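You operate a simulated robot arm through the tools that you are given. There is no shell and no other tool. Be economical: measure what you need, move in short steps, check, and stop when the job is done.

You are at the controls of a simulated robot arm. One attempt, no reset.

TASK
Turn the heating down: boost off, mode to TIMED, blue dial to 50 C.
Fine: shut the slatted door; radiator valve to 2; leave the other controls.

It is judged by the outcome, as a careful person would: the job done as asked, and still so three seconds after it is handed in. It fails if anything else is knocked over, pushed out of place, dropped, spilled or broken.

THE ROBOT
A 6-joint arm with a four-finger gripper on a trunk, on a base that drives. Base frame: it is fixed to the floor where the robot stands at the start and does not move with it; the origin is under the middle of the robot, x ahead of it, y to its left, z up. Lengths are in cm, angles in rad, forces in N, time in s.
Its first joint turns from -2.897 to 2.897 rad. Places, roughly: blue dial [380, -40, 110]; boiler reset [370, -30, 100]; boost switch [380, -40, 120]; filling lever [380, -30, 90]; mode knob [370, -20, 130]; radiator valve [370, 150, 60]; red dial [370, -10, 110]; slatted door [360, -30, 110]; thermostat dial [390, 80, 150]. Payload 3.67 kg.
The tool frame sits at the grasp point between the pads (the TCP): z along the fingers, y along the line on which they close. The tips reach 2.8 cm beyond it. The gripper opens to 11.2 cm. The gripper's body begins 7.3 cm behind the TCP.
Orientation is that of the tool frame in the base frame, as [roll, pitch, yaw] about the fixed x, y, z axes, in that order (R = Rz(yaw) Ry(pitch) Rx(roll)). With the fingers straight down and closing along the base's y, the tool's x points along the base's -x, its y along +y and its z along -z.

THE INTERFACE
- The arm moves only by the tool arm_command. Its argument "deltas" is a list of rows, each an object (a shift or turn left out is 0, a gripper value left out holds the last) with "turn": the turn, a rotation vector about the base's x, y, z in rad, a list of three; "linear": the shift along the base's x, y, z in cm, a list of three; "hand": the closure, from 0 (fully open) to 1 (shut). In form: [{"turn": [wx, wy, wz], "linear": [dx, dy, dz], "hand": hand}, ...]. A call has 1 to 12 rows; each row is the pose to reach, as a shift and turn from the pose commanded when the call began. Each row takes 0.2 s and may step no farther than 5 cm and 0.15 rad from the row before; otherwise, or with a gripper value out of range, the whole call is refused. Where a pose cannot be reached the arm comes as near as it can. A force on the tool above 90 N (or 10 N above the force at the start of the call, whichever is more), or a blocked arm, ends the call early, and 0.2 s more pass. Each finger halts on what it meets, pressing with about 24 N; the grip force reading is that of the motor and also rises with nothing between the fingers. The clock runs only during rows and for 0.2 s after the last one: add rows that repeat a pose to give the fingers time. The reply holds the time, the measured pose of the TCP, the force on the tool along the base axes, the opening and the grip force, in the units named above and with some noise, with the torque about the TCP (base axes, N m) and any sound that the robot's microphone picked up.
- Cameras (640 x 400 px; columns grow to the right, rows downward): "scene" is now at [10.37, 19.87, 136.03]; the picture's right is [-0.26, -0.97, 0.00], its down [-0.14, 0.04, -0.99] and it looks along [0.96, -0.25, -0.14] (base axes); focal length 276 px, centre (320, 200). "wrist" rides on the gripper at [6, -1.8, -10.4] in the tool frame; the picture's right is [0.29, 0.96, 0.00], its down [-0.80, 0.24, -0.55] and it looks along [-0.53, 0.16, 0.83] (tool axes); focal length 234 px, centre (320, 200). There is no depth. A picture from a camera that has moved, and an enlarged one, comes with that camera's place and axes in the base frame and with its lens. The place of the scene camera against the robot may be out by one fixed shift of up to 1.8 cm in any direction.
- get_image(camera): a new picture of that camera. No time passes.
- drive_base(legs): drives the robot by 1 to 6 legs, each [ahead, left, turn to the left] in cm, cm and rad, along the robot's own axes; the way and the turn of a leg run together, so that a leg with both is an arc; at most 150 cm and 3.142 rad a leg. The arm and the cameras ride along, it lands a little off, and it stops where it bumps. It gives what a move gives.
- head_to(pan, tilt): turns the head with the scene camera to pan (to the left, within 2.496 rad either way) and tilt (down, from -0.506 to 1.204), counted from straight ahead of the robot. It gives what a move gives.
- close_up(camera, box): a new picture of the part [left, top, right, bottom] of that camera's present view, enlarged. No time passes.
- sign_off(): hands the job in; it is judged then, once.

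Go step by step. Nothing tells you exact positions but the pictures and the camera data: compare them with the known pose of the tool, close in by small moves and look again before you grip or let go. The budget is 120 turns and 90 pictures, counting those below and the enlarged ones. Unless the task says otherwise, let go and move clear before handing in, and close with one line.

The tools are called as a command line: name --argument value ..., lists and objects as JSON in quotes. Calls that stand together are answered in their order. arm_command: Moves the arm, as the interface text tells. Its arguments: {"type":"object","properties":{"deltas":{"type":"array"}},"required":["deltas"]} The other tools are called the same way: drive_base (legs) drives the base; head_to (pan, tilt) turns the head that bears the scene camera; get_image (camera) takes a picture; close_up (camera, box) takes an enlarged picture of a part of a camera's view; sign_off () hands the job in.

At the start:

```text
time_s: 0.0
tool_pos: [62.23, -5.64, 119.48]
orientation: [-3.141, 0.002, -3.141]
ft_force: [-0.1, -0.6, -0.5]
moment: [0.0, 0.0, -0.01]
grip_width: 11.19
grasp_force: 0.1
robot x, y, heading: [-0.05, 0.6, 0.001]
head pan, tilt: [-0.26, 0.145]
```

scene: 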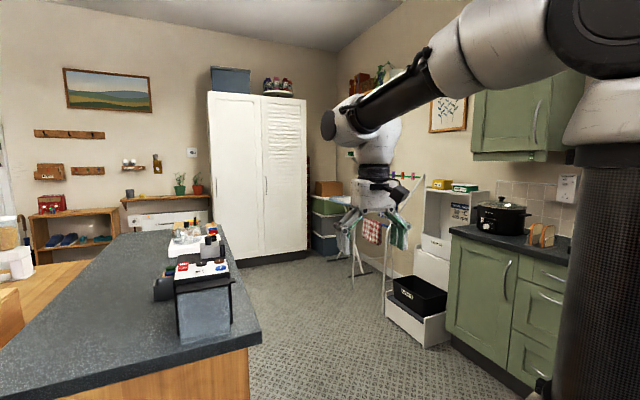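
wrist: 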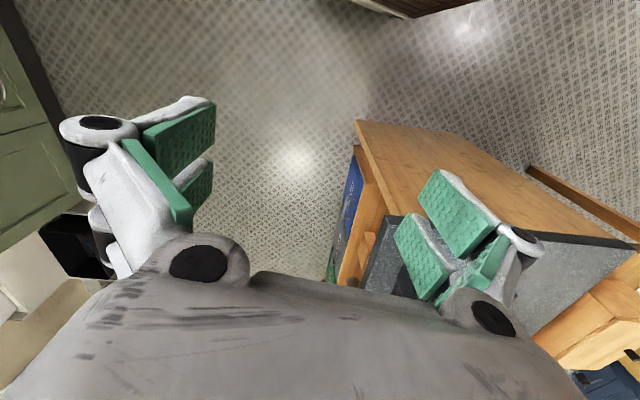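

The white cupboard with the slatted door is straight ahead about 3.5 m away, likely hiding the boiler controls. I zoom in on it before driving.

close_up --camera "scene" --box '[190, 60, 330, 270]'

close_up --camera "scene" --box '[20, 120, 220, 250]'

```text
1.90 times, centred on (260, 165) of scene
camera zoom: at [10.37, 19.87, 136.03], right [-0.26, -0.97, 0.0], down [-0.14, 0.04, -0.99], along [0.96, -0.25, -0.14], focal length 526 px, centre (434, 267)
```

zoom: 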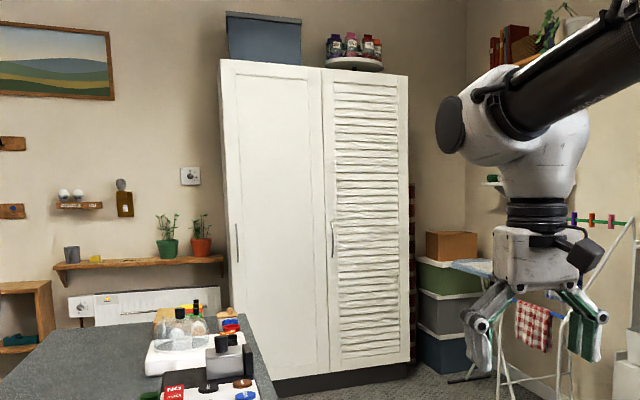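

```text
3.08 times, centred on (120, 185) of scene
camera zoom: at [10.37, 19.87, 136.03], right [-0.26, -0.97, 0.0], down [-0.14, 0.04, -0.99], along [0.96, -0.25, -0.14], focal length 850 px, centre (935, 246)
```

zoom: 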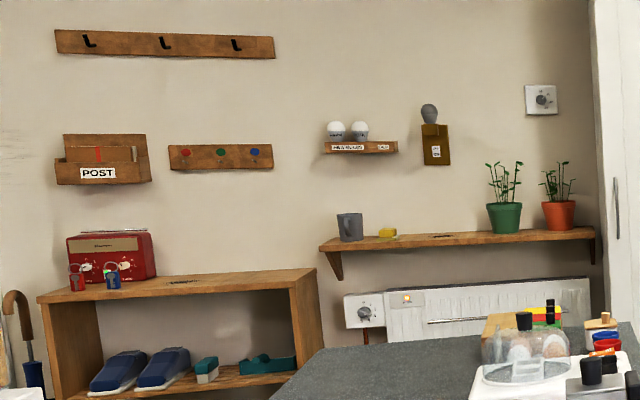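

The slatted door spans roughly y 0 to -53 at x≈355, its handle on the left edge and hinge on the right. I check the floor clearance, then go.

head_to --pan 0.0 --tilt 0.9

get_image --camera "scene"

```text
time_s: 1.1
tool_pos: [62.18, -5.61, 119.47]
orientation: [-3.142, 0.001, 3.139]
ft_force: [-0.1, 0.1, 0.0]
moment: [0.01, 0.0, 0.02]
grip_width: 11.18
grasp_force: 0.0
robot x, y, heading: [-0.09, -0.06, -0.001]
head pan, tilt: [0.0, 0.901]
```

```text
85 pictures are left
camera scene: at [8.96, 22.25, 129.37], right [0.0, -1.0, 0.0], down [-0.78, 0.0, -0.62], along [0.62, 0.0, -0.78], focal length 276 px, centre (320, 200)
```

scene: 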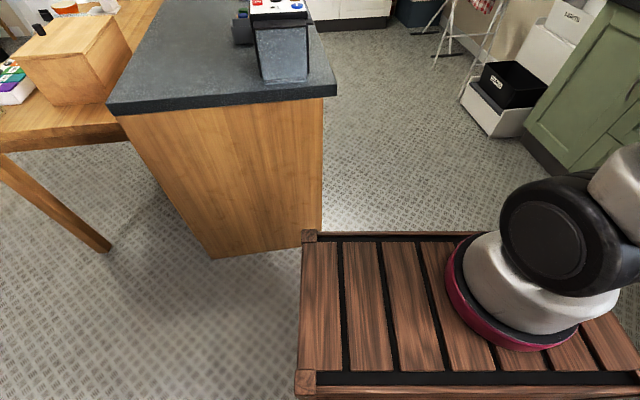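

The wooden slatted thing in front may be the robot's own base or a separate object; a small sideways drive will tell.

drive_base --legs '[[0, -24, 0]]'

get_image --camera "scene"

```text
time_s: 2.9
tool_pos: [62.19, -29.89, 119.5]
orientation: [-3.141, 0.001, 3.134]
ft_force: [0.0, -0.6, 1.3]
moment: [0.01, 0.0, -0.02]
grip_width: 11.21
grasp_force: 0.0
robot x, y, heading: [-0.07, -23.96, -0.005]
head pan, tilt: [0.0, 0.901]
```

```text
84 pictures are left
camera scene: at [9.02, -1.65, 129.36], right [-0.01, -1.0, 0.0], down [-0.78, 0.0, -0.62], along [0.62, 0.0, -0.78], focal length 276 px, centre (320, 200)
```

scene: 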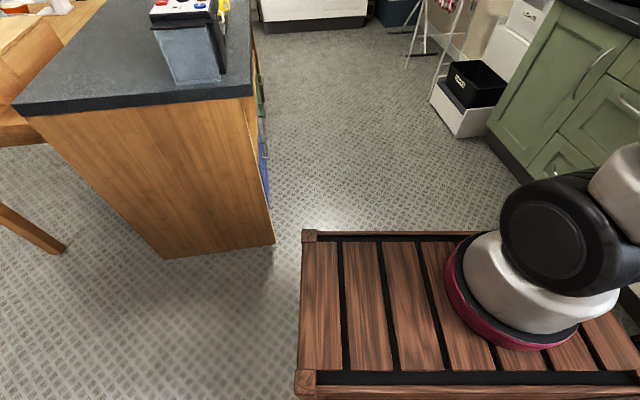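

That is the robot's own base deck. The aisle at y≈-24 is clear of the counter (edge y≈15) and the right-hand boxes (y≈-77), so I drive ahead.

drive_base --legs '[[110, 0, 0], [100, 0, 0]]'

head_to --pan 0.0 --tilt 0.25

get_image --camera "scene"

```text
time_s: 13.1
tool_pos: [268.61, -34.75, 119.48]
orientation: [3.141, -0.001, 3.12]
ft_force: [-0.2, 0.8, -0.3]
moment: [-0.05, -0.02, -0.01]
grip_width: 11.18
grasp_force: 0.1
robot x, y, heading: [206.61, -27.68, -0.023]
head pan, tilt: [0.0, 0.901]
```

```text
time_s: 14.2
tool_pos: [268.64, -34.76, 119.37]
orientation: [3.142, 0.001, 3.121]
ft_force: [0.3, 1.2, 0.1]
moment: [-0.01, 0.0, 0.01]
grip_width: 11.17
grasp_force: 0.0
robot x, y, heading: [206.43, -27.84, -0.021]
head pan, tilt: [0.0, 0.25]
```

```text
83 pictures are left
camera scene: at [217.68, -5.74, 135.05], right [-0.02, -1.0, 0.0], down [-0.25, 0.01, -0.97], along [0.97, -0.02, -0.25], focal length 276 px, centre (320, 200)
```

scene: 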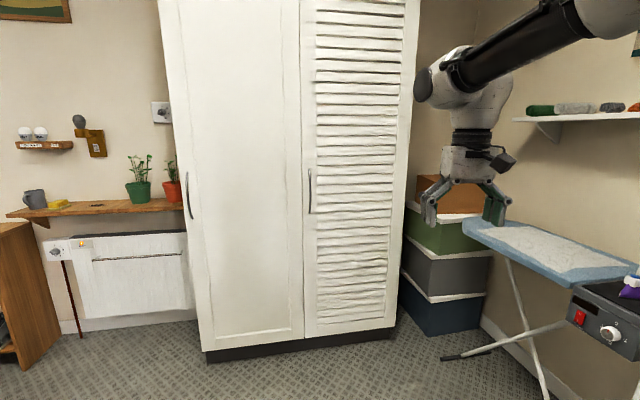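

The handle of the slatted door is at about (350, -3.5, 106), the hinge near y≈-49. I turn the tool to point forward, level with the handle.

arm_command --deltas '[{"turn": [0, -0.14, 0], "linear": [1.5, 0.5, -1]}, {"turn": [0, -0.28, 0], "linear": [3, 1, -2]}, {"turn": [0, -0.42, 0], "linear": [4.5, 1.5, -3]}, {"turn": [0, -0.56, 0], "linear": [6, 2, -4]}, {"turn": [0, -0.7, 0], "linear": [7.5, 2.5, -5]}, {"turn": [0, -0.84, 0], "linear": [9, 3, -6]}, {"turn": [0, -0.98, 0], "linear": [10.5, 3.5, -7]}, {"turn": [0, -1.12, 0], "linear": [12, 4, -8]}, {"turn": [0, -1.26, 0], "linear": [13.5, 4.5, -9]}, {"turn": [0, -1.4, 0], "linear": [15, 5, -10]}, {"turn": [0, -1.54, 0], "linear": [16.5, 5.5, -11]}, {"turn": [0, -1.571, 0], "linear": [18, 6, -12]}]'

get_image --camera "wrist"

```text
time_s: 16.8
tool_pos: [285.86, -23.39, 110.69]
orientation: [-1.906, 1.523, -1.941]
ft_force: [-0.3, -0.9, 0.9]
moment: [0.02, 0.02, 0.03]
grip_width: 11.2
grasp_force: 0.1
out of reach, approached as far as the arm can: row 6, 7, 8, 9, 10, 11, 12
robot x, y, heading: [206.45, -27.89, -0.017]
head pan, tilt: [0.0, 0.25]
```

```text
82 pictures are left
camera wrist: at [275.39, -25.03, 105.04], right [0.03, 0.94, -0.33], down [-0.53, 0.29, 0.79], along [0.85, 0.15, 0.51], focal length 234 px, centre (320, 200)
```

wrist: 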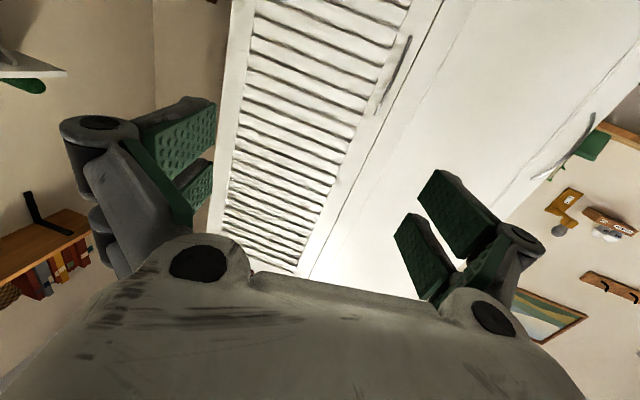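

The arm is near a limit there. I look at its shape.

head_to --pan -0.4 --tilt 0.1

get_image --camera "scene"

```text
time_s: 17.6
tool_pos: [285.85, -23.36, 110.78]
orientation: [-1.937, 1.524, -1.975]
ft_force: [0.9, 0.3, -0.3]
moment: [0.01, 0.0, -0.03]
grip_width: 11.2
grasp_force: 0.0
robot x, y, heading: [206.1, -27.66, -0.024]
head pan, tilt: [-0.4, 0.099]
```

```text
81 pictures are left
camera scene: at [216.75, -9.3, 136.45], right [-0.41, -0.91, 0.0], down [-0.09, 0.04, -0.99], along [0.91, -0.41, -0.1], focal length 276 px, centre (320, 200)
```

scene: 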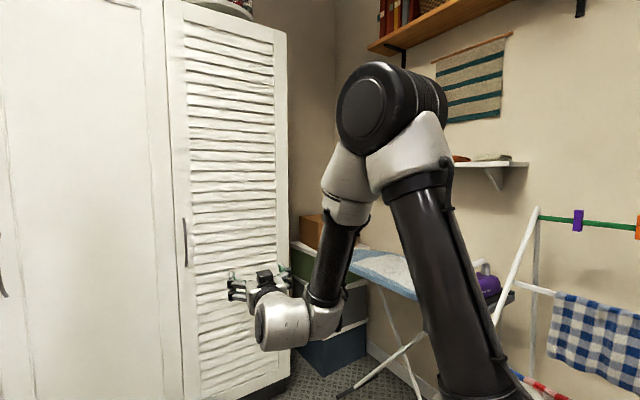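

It is a UR-like arm, elbow up. I test whether moving forward and up frees the pose.

arm_command --deltas '[{"linear": [4, 0, 2]}, {"linear": [8, 0, 4]}, {"linear": [12, 0, 4]}, {"linear": [12, 0, 4]}]'

```text
time_s: 18.6
tool_pos: [297.55, -22.75, 114.77]
orientation: [-1.967, 1.523, -2.015]
ft_force: [-0.5, -0.3, 0.1]
moment: [0.03, 0.06, 0.0]
grip_width: 11.21
grasp_force: 0.0
out of reach, approached as far as the arm can: row 2, 3, 4
robot x, y, heading: [206.28, -27.75, -0.02]
head pan, tilt: [-0.4, 0.099]
```

Position is tracked well and the tool points within 0.05 rad of straight ahead. I drive closer and look at the handle.

drive_base --legs '[[36, 0, 0.02]]'

head_to --pan 0.0 --tilt 0.25

get_image --camera "scene"

get_image --camera "wrist"

```text
time_s: 21.0
tool_pos: [333.71, -21.43, 114.84]
orientation: [-1.965, 1.523, -1.994]
ft_force: [-0.4, 0.0, 0.3]
moment: [0.0, 0.01, 0.03]
grip_width: 11.2
grasp_force: 0.0
robot x, y, heading: [242.73, -28.41, -0.005]
head pan, tilt: [-0.4, 0.099]
```

```text
time_s: 21.8
tool_pos: [333.66, -21.5, 114.65]
orientation: [-1.965, 1.525, -1.994]
ft_force: [-0.2, -0.1, 0.0]
moment: [-0.02, 0.04, 0.01]
grip_width: 11.19
grasp_force: 0.0
robot x, y, heading: [242.97, -28.41, -0.005]
head pan, tilt: [0.0, 0.25]
```

```text
80 pictures are left
camera scene: at [253.5, -5.96, 135.06], right [0.0, -1.0, 0.0], down [-0.25, 0.0, -0.97], along [0.97, 0.0, -0.25], focal length 276 px, centre (320, 200)
```

scene: 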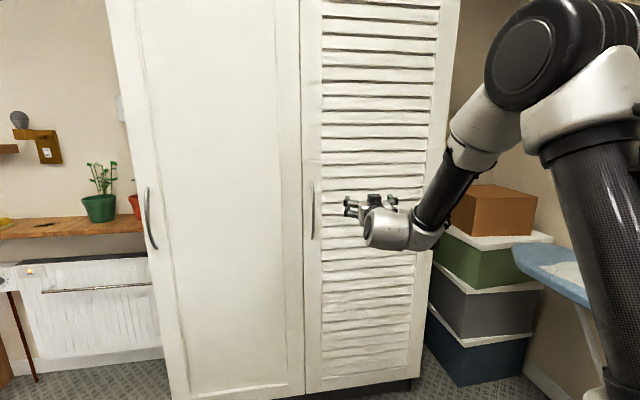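

```text
79 pictures are left
camera wrist: at [323.27, -23.21, 109.08], right [0.02, 0.94, -0.33], down [-0.53, 0.29, 0.8], along [0.85, 0.16, 0.51], focal length 234 px, centre (320, 200)
```

wrist: 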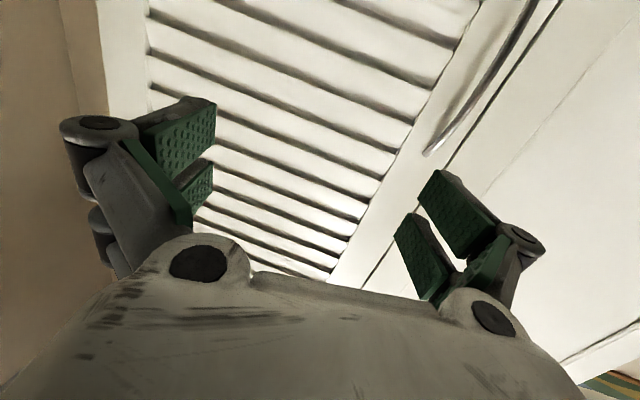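

Handle is about (350, -4, 95–116). I shift the tool sideways in front of the handle.

arm_command --deltas '[{"linear": [0, 4.4, -2]}, {"linear": [0, 8.8, -4]}, {"linear": [0, 13.2, -6]}, {"linear": [0, 17.5, -8]}, {"linear": [0, 17.5, -8]}]'

get_image --camera "wrist"

close_up --camera "scene" --box '[240, 120, 440, 260]'

```text
time_s: 23.0
tool_pos: [333.7, -3.91, 106.78]
orientation: [-1.956, 1.523, -1.983]
ft_force: [-0.3, -0.1, 0.7]
moment: [0.01, 0.0, 0.02]
grip_width: 11.2
grasp_force: 0.0
robot x, y, heading: [242.61, -28.25, -0.003]
head pan, tilt: [0.0, 0.25]
```

```text
78 pictures are left
camera wrist: at [323.29, -5.73, 101.09], right [0.02, 0.94, -0.33], down [-0.53, 0.29, 0.8], along [0.85, 0.16, 0.51], focal length 234 px, centre (320, 200)
```

wrist: 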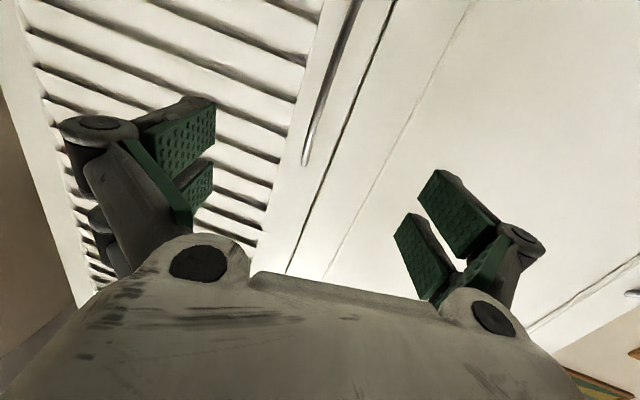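

```text
2.86 times, centred on (340, 190) of scene
camera zoom: at [253.49, -5.94, 135.06], right [0.0, -1.0, 0.0], down [-0.25, 0.0, -0.97], along [0.97, 0.0, -0.25], focal length 789 px, centre (263, 229)
```

zoom: 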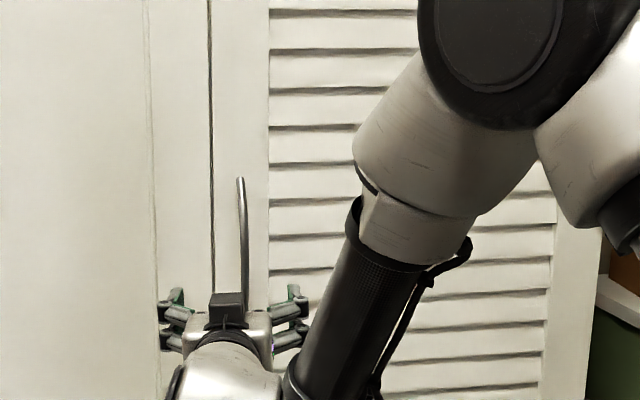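

Triangulating from two wrist views puts the handle's top end at (358, -3.8, 116), so the bar stands near x≈354 and the tool is aligned with it. I drive 12 cm nearer.

drive_base --legs '[[12, 0, 0]]'

get_image --camera "wrist"

```text
time_s: 24.3
tool_pos: [345.89, -4.06, 106.73]
orientation: [-1.965, 1.523, -1.992]
ft_force: [0.7, 0.9, 0.6]
moment: [-0.03, -0.02, 0.02]
grip_width: 11.19
grasp_force: 0.1
robot x, y, heading: [254.82, -28.06, -0.005]
head pan, tilt: [0.0, 0.25]
```

```text
76 pictures are left
camera wrist: at [335.43, -5.82, 101.1], right [0.02, 0.94, -0.33], down [-0.53, 0.29, 0.8], along [0.85, 0.16, 0.51], focal length 234 px, centre (320, 200)
```

wrist: 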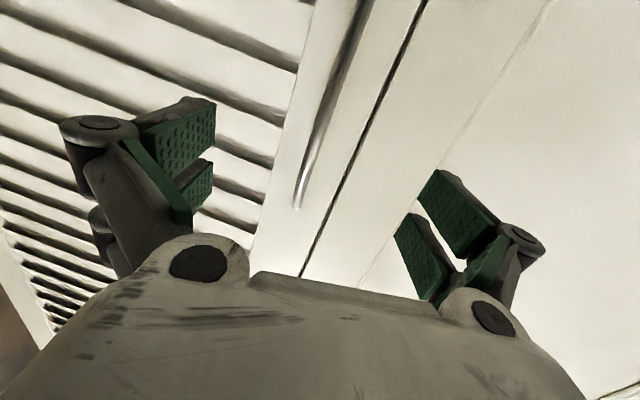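

The handle bar lies between the fingers. I advance and close on it.

arm_command --deltas '[{"linear": [3, 0, 0]}, {"linear": [6, 0, 0]}, {"linear": [7.5, 0, 0]}, {"linear": [7.5, 0, 0], "hand": 0.5}, {"linear": [7.5, 0, 0], "hand": 0.9}, {"linear": [7.5, 0, 0], "hand": 1}, {"linear": [7.5, 0, 0], "hand": 1}, {"linear": [7.5, 0, 0], "hand": 1}]'

get_image --camera "wrist"

```text
time_s: 26.1
tool_pos: [353.41, -4.33, 106.63]
orientation: [-1.991, 1.526, -2.022]
ft_force: [-2.8, -15.7, -0.7]
moment: [2.41, -0.01, -0.25]
grip_width: 1.64
grasp_force: 45.4
robot x, y, heading: [254.85, -28.04, -0.004]
head pan, tilt: [0.0, 0.25]
```

```text
75 pictures are left
camera wrist: at [343.0, -6.1, 100.95], right [0.02, 0.94, -0.33], down [-0.53, 0.29, 0.8], along [0.85, 0.16, 0.51], focal length 234 px, centre (320, 200)
```

wrist: 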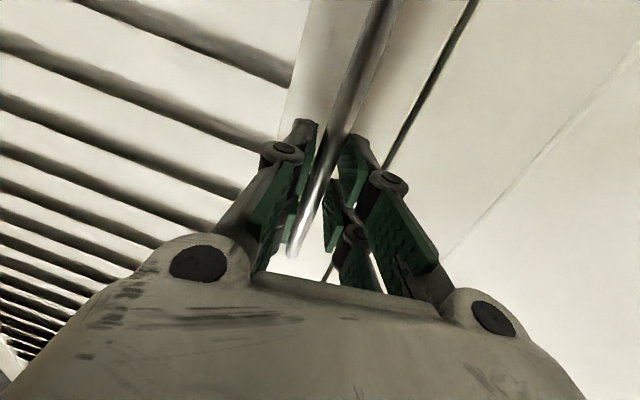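

Gripped (1.6 cm wide bar). I pull the door along its arc, turning the tool along with it.

arm_command --deltas '[{"linear": [-2.2, 0, 0], "turn": [0, 0, 0.05]}, {"linear": [-4.5, -0.2, 0], "turn": [0, 0, 0.1]}, {"linear": [-6.7, -0.5, 0], "turn": [0, 0, 0.15]}, {"linear": [-8.9, -0.9, 0], "turn": [0, 0, 0.2]}, {"linear": [-11.1, -1.4, 0], "turn": [0, 0, 0.25]}, {"linear": [-13.3, -2, 0], "turn": [0, 0, 0.3]}]'

get_image --camera "scene"

```text
time_s: 26.9
tool_pos: [347.13, -6.46, 106.57]
orientation: [-2.173, 1.534, -2.082]
ft_force: [6.5, -18.5, -5.6]
moment: [2.37, -0.11, -0.11]
grip_width: 1.63
grasp_force: 45.1
robot x, y, heading: [254.74, -28.76, -0.002]
head pan, tilt: [0.0, 0.25]
stopped in row 4: the force on the tool passed its limit at 92 N (the readings are from after the stop); the commanded pose is now the measured one
```

```text
74 pictures are left
camera scene: at [265.76, -6.18, 135.07], right [0.0, -1.0, 0.0], down [-0.25, 0.0, -0.97], along [0.97, 0.0, -0.25], focal length 276 px, centre (320, 200)
```

scene: 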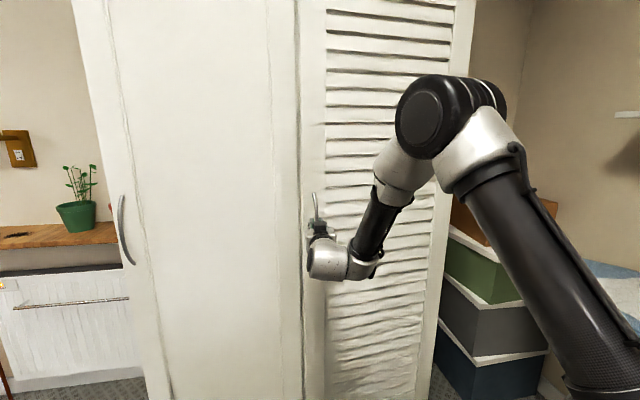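

The force limit tripped, perhaps at a catch. I check if the door is ajar.

close_up --camera "scene" --box '[260, 0, 500, 150]'

get_image --camera "wrist"

```text
2.67 times, centred on (380, 75) of scene
camera zoom: at [265.76, -6.18, 135.07], right [0.0, -1.0, 0.0], down [-0.25, 0.0, -0.97], along [0.97, 0.0, -0.25], focal length 736 px, centre (160, 533)
```

zoom: 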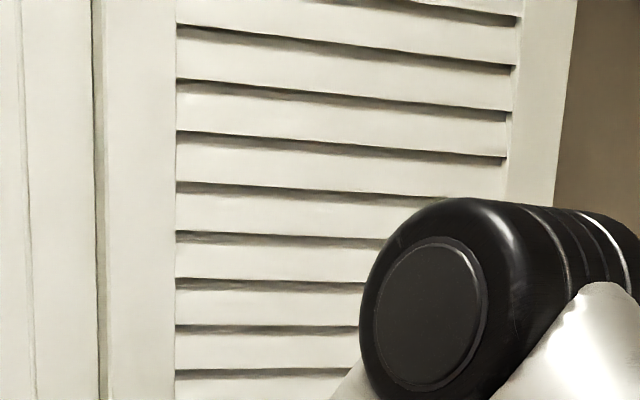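

```text
72 pictures are left
camera wrist: at [336.91, -9.34, 100.98], right [-0.09, 0.94, -0.32], down [-0.56, 0.21, 0.8], along [0.82, 0.25, 0.51], focal length 234 px, centre (320, 200)
```

wrist: 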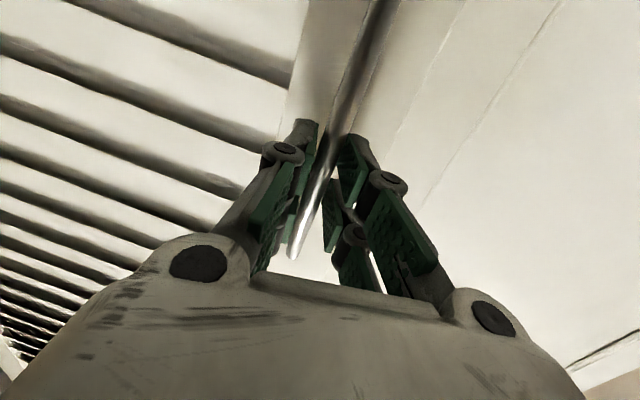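

The door is open a little (about 6 cm). I continue more slowly.

arm_command --deltas '[{"linear": [-1.2, 0, 0], "turn": [0, 0, 0.03]}, {"linear": [-2.4, -0.2, 0], "turn": [0, 0, 0.06]}, {"linear": [-3.6, -0.5, 0], "turn": [0, 0, 0.09]}, {"linear": [-4.8, -0.8, 0], "turn": [0, 0, 0.12]}, {"linear": [-6, -1.2, 0], "turn": [0, 0, 0.15]}, {"linear": [-7.2, -1.6, 0], "turn": [0, 0, 0.18]}, {"linear": [-8.4, -2, 0], "turn": [0, 0, 0.21]}, {"linear": [-9.6, -2.5, 0], "turn": [0, 0, 0.24]}, {"linear": [-10.8, -3, 0], "turn": [0, 0, 0.27]}, {"linear": [-12, -3.5, 0], "turn": [0, 0, 0.3]}, {"linear": [-13.2, -4.1, 0], "turn": [0, 0, 0.33]}]'

get_image --camera "wrist"

get_image --camera "scene"

```text
time_s: 27.8
tool_pos: [343.66, -7.79, 106.76]
orientation: [-2.367, 1.536, -2.214]
ft_force: [7.7, -18.1, -6.1]
moment: [2.4, 0.34, -0.11]
grip_width: 1.58
grasp_force: 44.8
out of reach, approached as far as the arm can: row 4
robot x, y, heading: [255.11, -28.6, -0.002]
head pan, tilt: [0.0, 0.25]
stopped in row 4: the force on the tool passed its limit at 96 N (the readings are from after the stop); the commanded pose is now the measured one
```

```text
71 pictures are left
camera wrist: at [333.65, -11.37, 101.01], right [-0.15, 0.94, -0.31], down [-0.57, 0.18, 0.8], along [0.81, 0.3, 0.51], focal length 234 px, centre (320, 200)
```

wrist: 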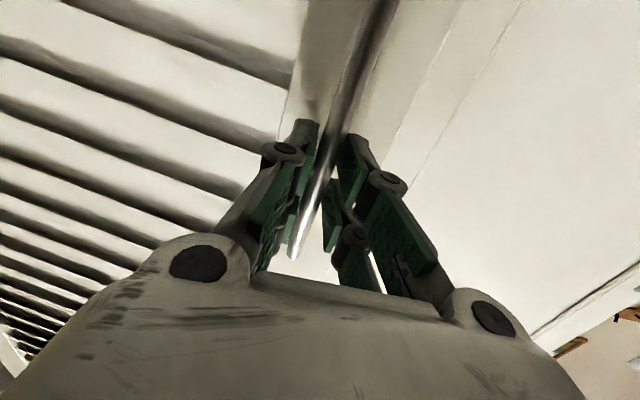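

```text
70 pictures are left
camera scene: at [265.83, -6.25, 135.07], right [-0.01, -1.0, 0.0], down [-0.25, 0.0, -0.97], along [0.97, -0.01, -0.25], focal length 276 px, centre (320, 200)
```

scene: 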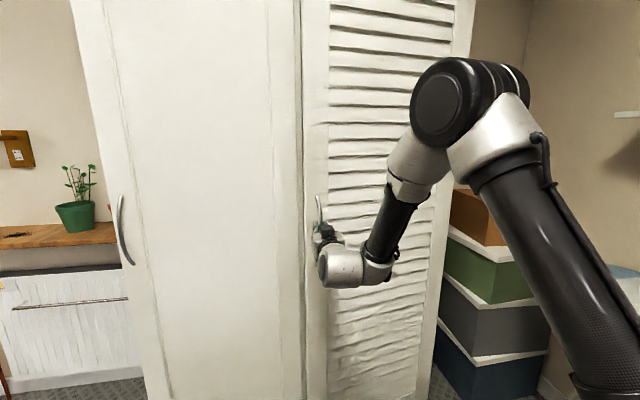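

The door is about 0.2 rad open. I follow the true arc more exactly, with the hinge at about (357, -49).

arm_command --deltas '[{"linear": [-0.6, -0.2, 0], "turn": [0, 0, 0.015]}, {"linear": [-1.2, -0.45, 0], "turn": [0, 0, 0.03]}, {"linear": [-1.8, -0.7, 0], "turn": [0, 0, 0.045]}, {"linear": [-2.4, -0.95, 0], "turn": [0, 0, 0.06]}, {"linear": [-3.0, -1.2, 0], "turn": [0, 0, 0.075]}, {"linear": [-3.6, -1.4, 0], "turn": [0, 0, 0.09]}, {"linear": [-4.2, -1.65, 0], "turn": [0, 0, 0.105]}, {"linear": [-4.8, -1.9, 0], "turn": [0, 0, 0.12]}, {"linear": [-5.4, -2.2, 0], "turn": [0, 0, 0.135]}, {"linear": [-6, -2.5, 0], "turn": [0, 0, 0.15]}, {"linear": [-6.6, -2.8, 0], "turn": [0, 0, 0.165]}, {"linear": [-7.2, -3.1, 0], "turn": [0, 0, 0.18]}]'

```text
time_s: 28.6
tool_pos: [342.05, -8.61, 106.64]
orientation: [-2.617, 1.539, -2.465]
ft_force: [8.5, -15.9, -5.6]
moment: [2.19, 0.51, -0.13]
grip_width: 1.53
grasp_force: 44.9
out of reach, approached as far as the arm can: row 2, 3
robot x, y, heading: [255.0, -28.45, -0.01]
head pan, tilt: [0.0, 0.25]
stopped in row 3: the force on the tool passed its limit at 94 N (the readings are from after the stop); the commanded pose is now the measured one
```

The orientation seems at a joint limit and may be fighting the door. I try translation only.

arm_command --deltas '[{"linear": [-0.5, -0.2, 0]}, {"linear": [-1, -0.4, 0]}, {"linear": [-1.5, -0.6, 0]}, {"linear": [-2, -0.8, 0]}, {"linear": [-2.5, -1.0, 0]}, {"linear": [-3, -1.2, 0]}, {"linear": [-3.5, -1.45, 0]}, {"linear": [-4, -1.7, 0]}]'

```text
time_s: 30.4
tool_pos: [338.38, -10.4, 107.02]
orientation: [-2.52, 1.529, -2.384]
ft_force: [34.7, -61.9, -28.0]
moment: [2.11, 1.33, -0.86]
grip_width: 1.61
grasp_force: 44.9
out of reach, approached as far as the arm can: row 7, 8
robot x, y, heading: [254.89, -28.48, -0.007]
head pan, tilt: [0.0, 0.25]
```

get_image --camera "scene"

get_image --camera "wrist"

```text
69 pictures are left
camera scene: at [266.12, -6.54, 135.08], right [-0.01, -1.0, 0.0], down [-0.25, 0.0, -0.97], along [0.97, -0.01, -0.25], focal length 276 px, centre (320, 200)
```

scene: 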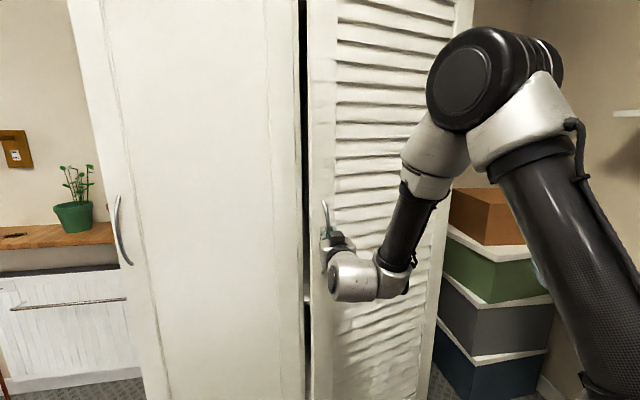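

```text
68 pictures are left
camera wrist: at [328.27, -13.78, 101.34], right [-0.14, 0.94, -0.31], down [-0.56, 0.18, 0.81], along [0.82, 0.29, 0.5], focal length 234 px, centre (320, 200)
```

wrist: 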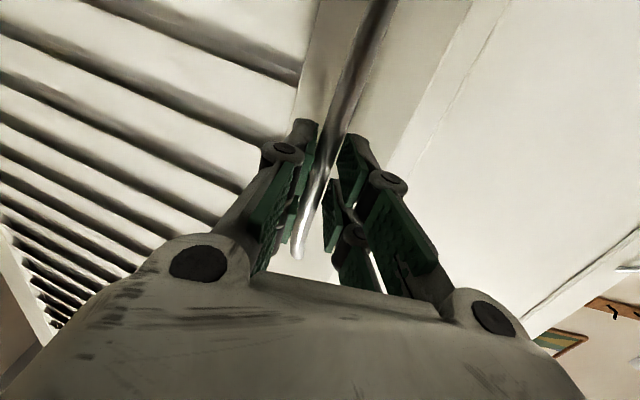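

The door swings well with translation alone. I continue, biased a bit more to the right to relieve the side force.

arm_command --deltas '[{"linear": [-0.2, -0.6, 0]}, {"linear": [-0.7, -1.0, 0]}, {"linear": [-1.2, -1.3, 0]}, {"linear": [-1.7, -1.6, 0]}, {"linear": [-2.2, -1.9, 0]}, {"linear": [-2.7, -2.2, 0]}, {"linear": [-3.2, -2.5, 0]}, {"linear": [-3.7, -2.8, 0]}, {"linear": [-4.2, -3.1, 0]}, {"linear": [-4.7, -3.4, 0]}, {"linear": [-5.2, -3.7, 0]}]'

```text
time_s: 32.8
tool_pos: [333.53, -13.03, 108.43]
orientation: [-2.189, 1.511, -2.043]
ft_force: [30.2, -41.5, -25.3]
moment: [1.97, 1.94, -0.97]
grip_width: 1.76
grasp_force: 44.8
out of reach, approached as far as the arm can: row 1, 2, 3, 4, 5, 6, 7, 8, 9, 10, 11
robot x, y, heading: [254.92, -28.57, -0.005]
head pan, tilt: [0.0, 0.25]
```

The arm is near a joint limit at this short distance, but the door is now half open. I release, back off, and will sweep it open from its inner face instead.

arm_command --deltas '[{"hand": 0.6}, {"hand": 0.0}, {"hand": 0.0}, {"hand": 0.0}, {"hand": 0.0}, {"linear": [-3, 0, 0]}, {"linear": [-7, 0, 0]}, {"linear": [-10, 0, 0]}]'

get_image --camera "scene"

```text
time_s: 34.6
tool_pos: [328.76, -9.16, 108.83]
orientation: [-2.488, 1.539, -2.332]
ft_force: [0.5, -1.5, 0.3]
moment: [0.0, -0.03, -0.03]
grip_width: 11.19
grasp_force: 0.0
out of reach, approached as far as the arm can: row 6, 7, 8
robot x, y, heading: [254.68, -28.54, -0.009]
head pan, tilt: [0.0, 0.25]
```

```text
67 pictures are left
camera scene: at [265.85, -6.27, 135.06], right [-0.01, -1.0, 0.0], down [-0.25, 0.0, -0.97], along [0.97, -0.01, -0.25], focal length 276 px, centre (320, 200)
```

scene: 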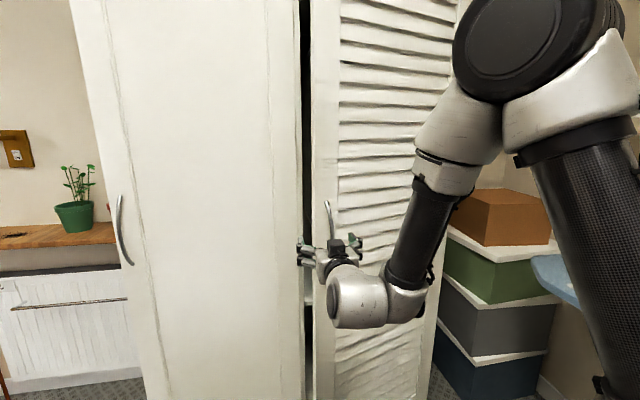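

Retraction by the arm is limited; I back the base off instead.

drive_base --legs '[[-25, 0, 0]]'

get_image --camera "scene"

```text
time_s: 36.5
tool_pos: [303.64, -8.86, 108.8]
orientation: [-2.483, 1.54, -2.324]
ft_force: [-0.4, 0.2, 0.3]
moment: [0.0, 0.01, 0.01]
grip_width: 11.22
grasp_force: 0.1
robot x, y, heading: [229.72, -28.46, -0.006]
head pan, tilt: [0.0, 0.25]
```

```text
66 pictures are left
camera scene: at [240.66, -6.08, 135.06], right [-0.01, -1.0, 0.0], down [-0.25, 0.0, -0.97], along [0.97, -0.01, -0.25], focal length 276 px, centre (320, 200)
```

scene: 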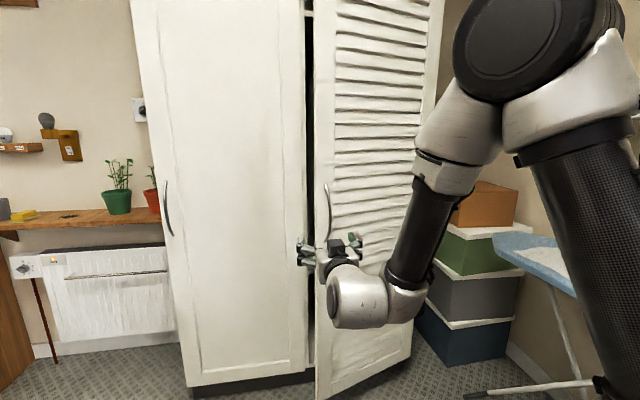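

The door's free edge is now at about (343, -3), open ≈0.32 rad. I close the gripper and yaw the tool to the right so it can hook behind the edge.

arm_command --deltas '[{"linear": [3, 2, 0], "turn": [0, 0, -0.12], "hand": 1}, {"linear": [6, 4, 0], "turn": [0, 0, -0.24], "hand": 1}, {"linear": [8, 6, 0], "turn": [0, 0, -0.36], "hand": 1}, {"linear": [10, 8, 0], "turn": [0, 0, -0.48], "hand": 1}, {"linear": [12, 10, 0], "turn": [0, 0, -0.6], "hand": 1}, {"linear": [12, 12, 0], "turn": [0, 0, -0.72], "hand": 1}, {"linear": [12, 14, 0], "turn": [0, 0, -0.84], "hand": 1}, {"linear": [12, 16, 0], "turn": [0, 0, -0.96], "hand": 1}, {"linear": [12, 16, 0], "turn": [0, 0, -1.08], "hand": 1}]'

get_image --camera "scene"

```text
time_s: 38.5
tool_pos: [315.55, 7.14, 108.94]
orientation: [-2.487, 1.54, 2.874]
ft_force: [-0.7, 0.1, 1.0]
moment: [0.03, 0.05, 0.03]
grip_width: 0.0
grasp_force: 23.9
robot x, y, heading: [229.43, -28.52, -0.004]
head pan, tilt: [0.0, 0.25]
```

```text
65 pictures are left
camera scene: at [240.64, -6.09, 135.06], right [-0.01, -1.0, 0.0], down [-0.25, 0.0, -0.97], along [0.97, -0.01, -0.25], focal length 276 px, centre (320, 200)
```

scene: 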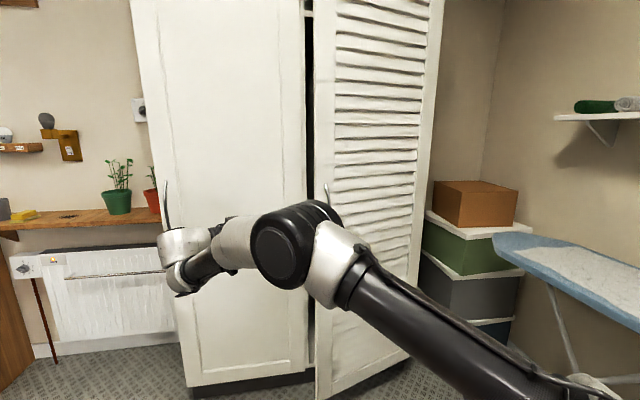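

Tool direction is now about (0.60, -0.80). I roll it 90° so the slim side of the gripper is horizontal.

arm_command --deltas '[{"turn": [0.087, -0.115, 0]}, {"turn": [0.174, -0.23, 0]}, {"turn": [0.261, -0.345, 0]}, {"turn": [0.348, -0.46, 0]}, {"turn": [0.435, -0.574, 0]}, {"turn": [0.522, -0.689, 0]}, {"turn": [0.609, -0.803, 0]}, {"turn": [0.696, -0.918, 0]}, {"turn": [0.783, -1.033, 0]}, {"turn": [0.87, -1.148, 0]}, {"turn": [0.948, -1.252, 0]}]'

get_image --camera "wrist"

```text
time_s: 40.9
tool_pos: [317.54, 9.99, 113.53]
orientation: [1.569, 0.131, 0.675]
ft_force: [0.7, 0.1, -1.0]
moment: [-0.13, -0.08, -0.05]
grip_width: 0.0
grasp_force: 23.9
out of reach, approached as far as the arm can: row 7, 8, 9, 10, 11
robot x, y, heading: [229.75, -27.81, -0.002]
head pan, tilt: [0.0, 0.25]
```

```text
64 pictures are left
camera wrist: at [315.66, 21.74, 111.05], right [0.32, 0.26, 0.91], down [-0.94, -0.04, 0.34], along [0.13, -0.97, 0.23], focal length 234 px, centre (320, 200)
```

wrist: 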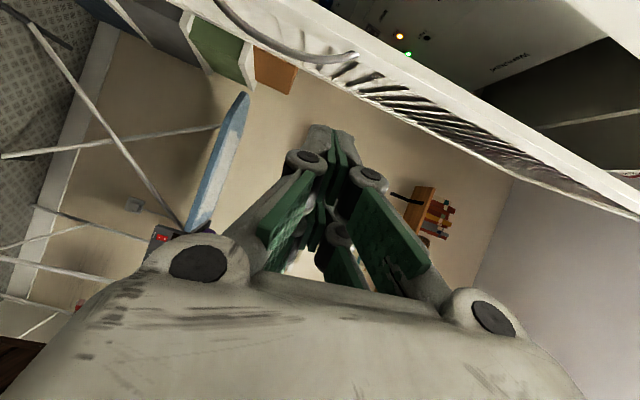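

The door edge and inside of the boiler cupboard are visible. I drive ahead so the tool tip comes beside the gap.

drive_base --legs '[[26, 0, 0]]'

get_image --camera "wrist"

get_image --camera "scene"

```text
time_s: 42.8
tool_pos: [344.19, 9.77, 113.85]
orientation: [1.569, 0.13, 0.676]
ft_force: [-0.7, -0.2, 0.4]
moment: [0.01, 0.04, 0.04]
grip_width: 0.02
grasp_force: 23.5
robot x, y, heading: [256.57, -28.69, -0.009]
head pan, tilt: [0.0, 0.25]
```

```text
63 pictures are left
camera wrist: at [342.26, 21.58, 111.28], right [0.32, 0.26, 0.91], down [-0.94, -0.04, 0.34], along [0.13, -0.97, 0.23], focal length 234 px, centre (320, 200)
```

wrist: 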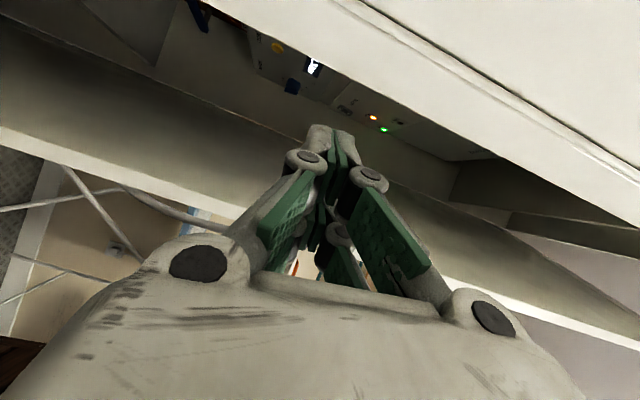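

```text
62 pictures are left
camera scene: at [267.33, -6.21, 135.06], right [-0.01, -1.0, 0.0], down [-0.25, 0.0, -0.97], along [0.97, -0.01, -0.25], focal length 276 px, centre (320, 200)
```

scene: 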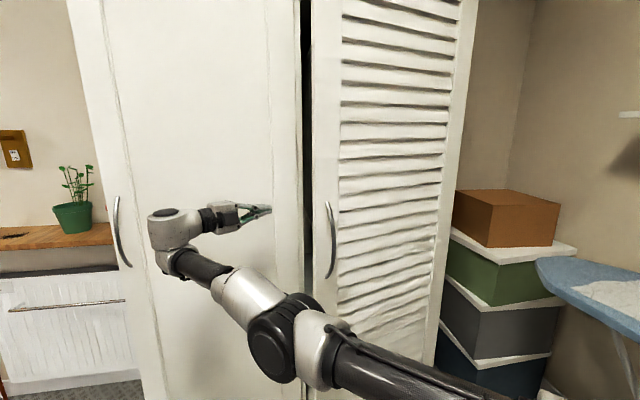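

The tip lines up with the gap behind the door edge. I move it in.

arm_command --deltas '[{"linear": [1.5, -3, 0]}, {"linear": [3, -6, 0]}, {"linear": [4, -9, 0]}, {"linear": [4.5, -12, 0]}, {"linear": [4.5, -14, 0]}]'

get_image --camera "wrist"

get_image --camera "scene"

```text
time_s: 44.0
tool_pos: [353.83, 1.69, 114.46]
orientation: [1.572, 0.129, 0.673]
ft_force: [-0.9, 1.0, 0.5]
moment: [0.0, 0.02, -0.01]
grip_width: 0.0
grasp_force: 23.7
out of reach, approached as far as the arm can: row 1, 2, 3, 4, 5
robot x, y, heading: [256.4, -28.56, -0.005]
head pan, tilt: [0.0, 0.25]
```

```text
61 pictures are left
camera wrist: at [351.83, 13.3, 112.01], right [0.32, 0.25, 0.91], down [-0.94, -0.04, 0.34], along [0.12, -0.97, 0.23], focal length 234 px, centre (320, 200)
```

wrist: 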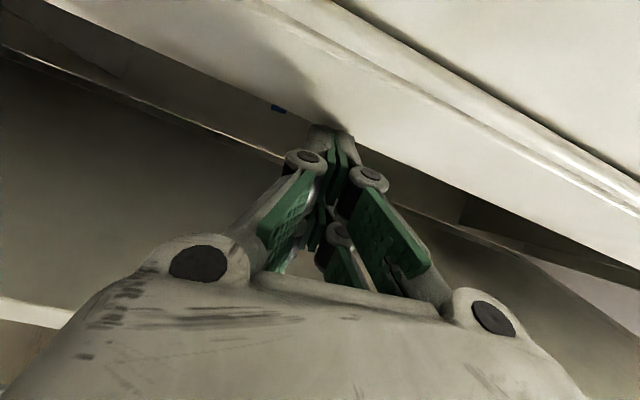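

```text
60 pictures are left
camera scene: at [267.32, -6.2, 135.06], right [-0.01, -1.0, 0.0], down [-0.25, 0.0, -0.97], along [0.97, -0.01, -0.25], focal length 276 px, centre (320, 200)
```

scene: 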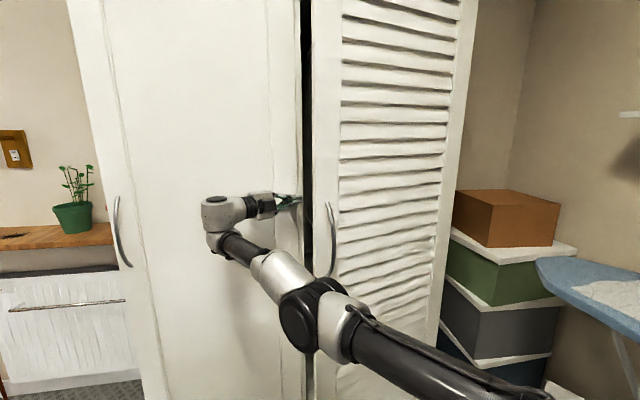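

arm_command --deltas '[{"linear": [-2, -1, 0]}, {"linear": [-3.5, -3, 0]}, {"linear": [-3.5, -6, 0]}, {"linear": [-3.5, -8, 0]}]'

get_image --camera "wrist"

```text
time_s: 44.8
tool_pos: [353.94, 1.24, 115.13]
orientation: [1.572, 0.132, 0.671]
ft_force: [-26.2, 1.5, 1.0]
moment: [-0.03, -0.17, -0.05]
grip_width: 0.01
grasp_force: 24.9
out of reach, approached as far as the arm can: row 1, 2, 3, 4
robot x, y, heading: [256.54, -28.85, 0.002]
head pan, tilt: [0.0, 0.25]
stopped in row 4: the force on the tool passed its limit at 114 N (the readings are from after the stop); the commanded pose is now the measured one
```

```text
59 pictures are left
camera wrist: at [351.99, 12.84, 112.66], right [0.32, 0.26, 0.91], down [-0.94, -0.04, 0.34], along [0.12, -0.97, 0.23], focal length 234 px, centre (320, 200)
```

wrist: 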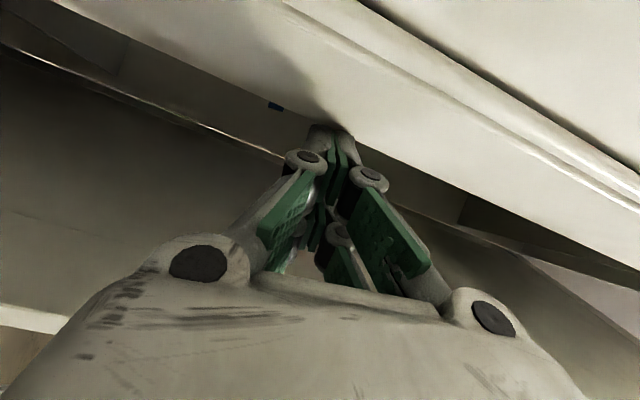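

The tip touches the closed left door because of a joint limit. I back the base slightly and undo some of the roll to free the arm.

drive_base --legs '[[-5, 0, 0]]'

arm_command --deltas '[{"turn": [-0.087, 0.115, 0]}, {"turn": [-0.174, 0.23, 0]}, {"turn": [-0.261, 0.345, 0]}, {"turn": [-0.348, 0.46, 0]}, {"turn": [-0.348, 0.46, 0]}]'

```text
time_s: 45.7
tool_pos: [349.19, 1.01, 114.96]
orientation: [1.575, 0.137, 0.671]
ft_force: [0.0, -0.5, 0.5]
moment: [0.01, 0.03, -0.01]
grip_width: 0.03
grasp_force: 24.2
robot x, y, heading: [251.24, -28.13, -0.009]
head pan, tilt: [0.0, 0.25]
```

```text
time_s: 46.9
tool_pos: [349.1, 1.02, 115.02]
orientation: [1.592, 0.714, 0.68]
ft_force: [-0.3, 1.3, -0.6]
moment: [-0.02, 0.01, 0.02]
grip_width: 0.0
grasp_force: 23.6
robot x, y, heading: [251.33, -28.46, -0.004]
head pan, tilt: [0.0, 0.25]
```

Freed. I go further behind the door.

arm_command --deltas '[{"linear": [0, -2, 0]}, {"linear": [0, -4, 0]}, {"linear": [0, -6, 0]}, {"linear": [0, -7, 0]}]'

get_image --camera "wrist"

get_image --camera "scene"

```text
time_s: 47.9
tool_pos: [352.25, -2.93, 115.45]
orientation: [1.591, 0.712, 0.678]
ft_force: [-0.2, 0.1, -0.1]
moment: [0.0, -0.01, -0.01]
grip_width: 0.0
grasp_force: 24.5
out of reach, approached as far as the arm can: row 1, 2, 3, 4
robot x, y, heading: [251.07, -28.63, -0.005]
head pan, tilt: [0.0, 0.25]
```

```text
58 pictures are left
camera wrist: at [348.6, 7.47, 110.44], right [0.67, 0.51, 0.54], down [-0.69, 0.15, 0.71], along [0.28, -0.84, 0.45], focal length 234 px, centre (320, 200)
```

wrist: 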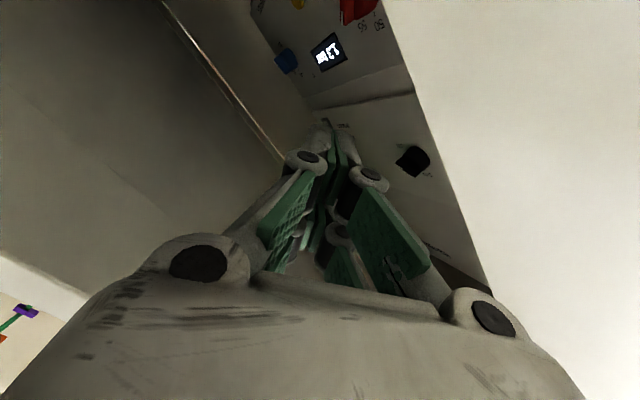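

```text
57 pictures are left
camera scene: at [262.22, -6.17, 135.06], right [-0.01, -1.0, 0.0], down [-0.25, 0.0, -0.97], along [0.97, 0.0, -0.25], focal length 276 px, centre (320, 200)
```

scene: 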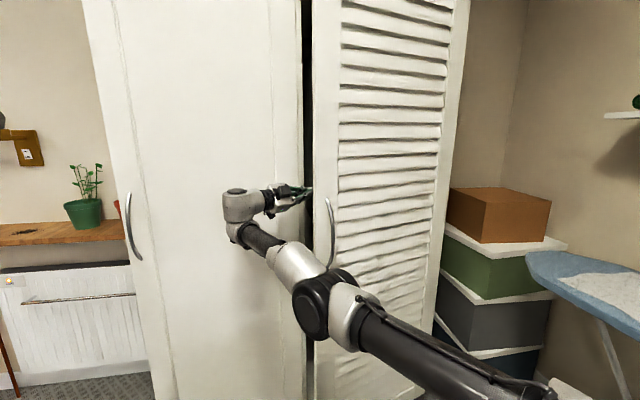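

The tip is behind the door edge. I use the base to pull: first right, then back and right.

drive_base --legs '[[0, -4, 0], [-8, -5, 0]]'

get_image --camera "scene"

get_image --camera "wrist"

```text
time_s: 49.5
tool_pos: [344.14, -12.0, 115.55]
orientation: [1.591, 0.711, 0.679]
ft_force: [0.6, 0.3, -0.3]
moment: [0.0, 0.01, -0.01]
grip_width: 0.03
grasp_force: 24.3
robot x, y, heading: [243.14, -37.58, -0.011]
head pan, tilt: [0.0, 0.25]
```

```text
56 pictures are left
camera scene: at [254.05, -15.23, 135.06], right [-0.01, -1.0, 0.0], down [-0.25, 0.0, -0.97], along [0.97, -0.01, -0.25], focal length 276 px, centre (320, 200)
```

scene: 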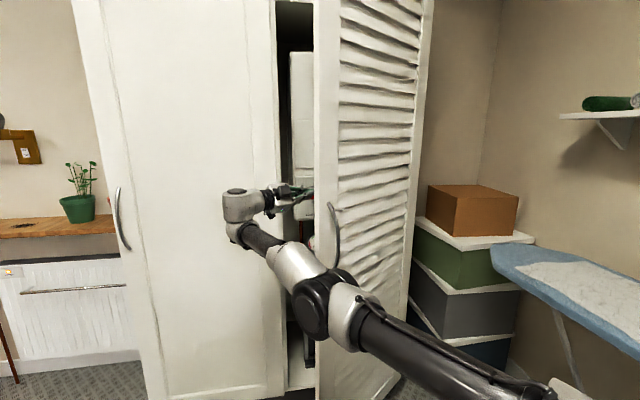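

```text
55 pictures are left
camera wrist: at [340.42, -1.6, 110.44], right [0.67, 0.51, 0.54], down [-0.69, 0.15, 0.71], along [0.28, -0.84, 0.45], focal length 234 px, centre (320, 200)
```

wrist: 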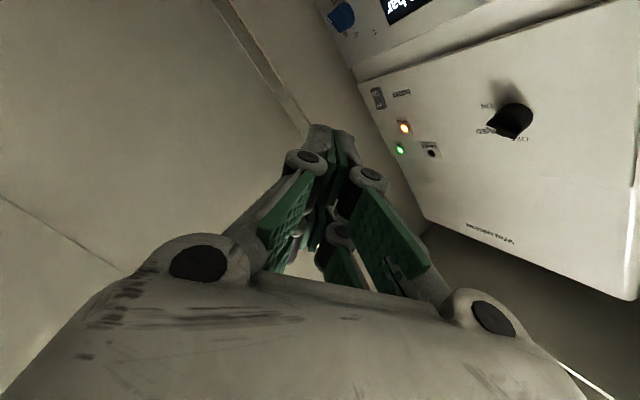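

Works well. I continue this way.

drive_base --legs '[[-8, -7, 0], [-6, -6, 0]]'

get_image --camera "scene"

```text
time_s: 51.4
tool_pos: [330.14, -25.02, 115.42]
orientation: [1.591, 0.711, 0.677]
ft_force: [0.6, 0.2, -0.2]
moment: [0.0, 0.0, -0.01]
grip_width: 0.0
grasp_force: 24.4
robot x, y, heading: [229.46, -50.49, -0.014]
head pan, tilt: [0.0, 0.25]
```

```text
54 pictures are left
camera scene: at [240.05, -28.19, 135.06], right [-0.01, -1.0, 0.0], down [-0.25, 0.0, -0.97], along [0.97, -0.01, -0.25], focal length 276 px, centre (320, 200)
```

scene: 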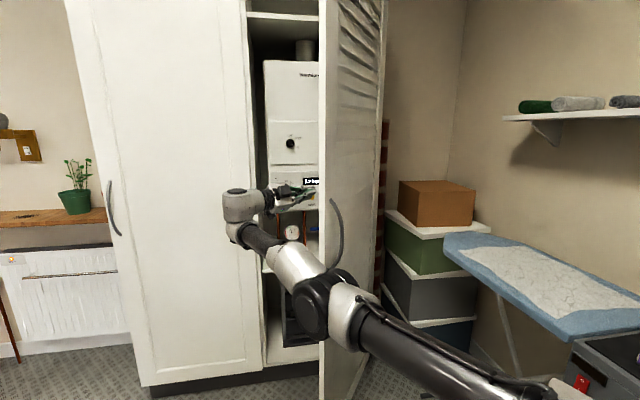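

The door is about 65° open. Now I sweep the rest with the arm, yawing the tool back as it goes right.

arm_command --deltas '[{"linear": [0, -2.5, 0], "turn": [0, 0, 0.06]}, {"linear": [0, -5, 0], "turn": [0, 0, 0.12]}, {"linear": [0, -7.5, 0], "turn": [0, 0, 0.18]}, {"linear": [0, -10, 0], "turn": [0, 0, 0.24]}, {"linear": [0, -12.5, 0], "turn": [0, 0, 0.3]}, {"linear": [0, -15, 0], "turn": [0, 0, 0.36]}, {"linear": [0, -17.5, 0], "turn": [0, 0, 0.42]}, {"linear": [0, -20, 0], "turn": [0, 0, 0.48]}]'

get_image --camera "scene"

```text
time_s: 53.2
tool_pos: [346.49, -32.47, 119.15]
orientation: [1.592, 0.712, 1.116]
ft_force: [0.9, -0.4, 0.5]
moment: [0.0, 0.03, 0.06]
grip_width: 0.0
grasp_force: 23.9
out of reach, approached as far as the arm can: row 1, 2, 3, 4, 5, 6, 7, 8
robot x, y, heading: [229.1, -50.12, -0.003]
head pan, tilt: [0.0, 0.25]
```

```text
53 pictures are left
camera scene: at [240.05, -28.2, 135.06], right [-0.01, -1.0, 0.0], down [-0.25, 0.0, -0.97], along [0.97, -0.01, -0.25], focal length 276 px, centre (320, 200)
```

scene: 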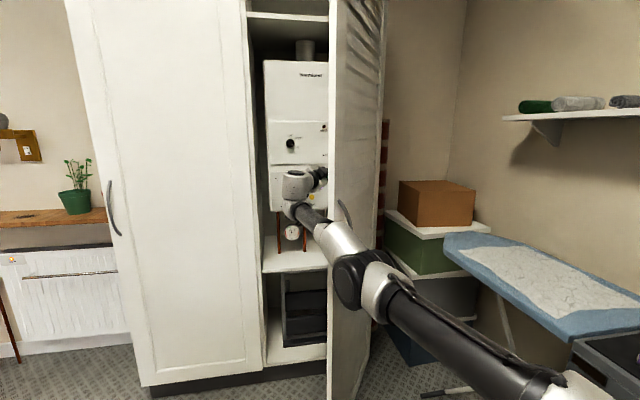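

The arm is at a joint limit there, so I back up slightly and turn the base right to sweep the door further.

drive_base --legs '[[-8, 0, -0.12]]'

get_image --camera "scene"

```text
time_s: 54.2
tool_pos: [339.64, -46.46, 119.13]
orientation: [1.593, 0.712, 0.993]
ft_force: [-0.8, 0.5, -0.6]
moment: [0.01, 0.0, 0.03]
grip_width: 0.0
grasp_force: 24.0
robot x, y, heading: [220.79, -50.15, -0.131]
head pan, tilt: [0.0, 0.25]
```

```text
52 pictures are left
camera scene: at [234.58, -29.23, 135.06], right [-0.13, -0.99, 0.0], down [-0.24, 0.03, -0.97], along [0.96, -0.13, -0.25], focal length 276 px, centre (320, 200)
```

scene: 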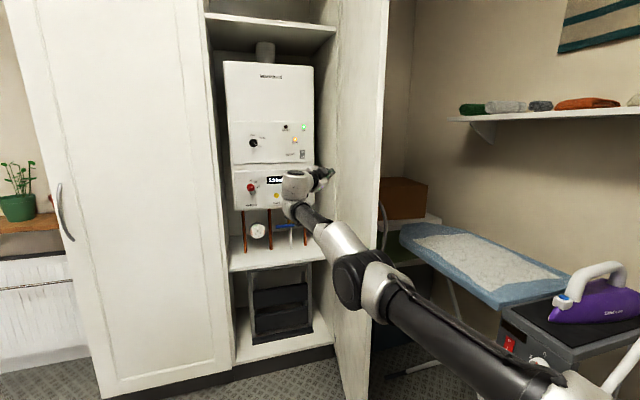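

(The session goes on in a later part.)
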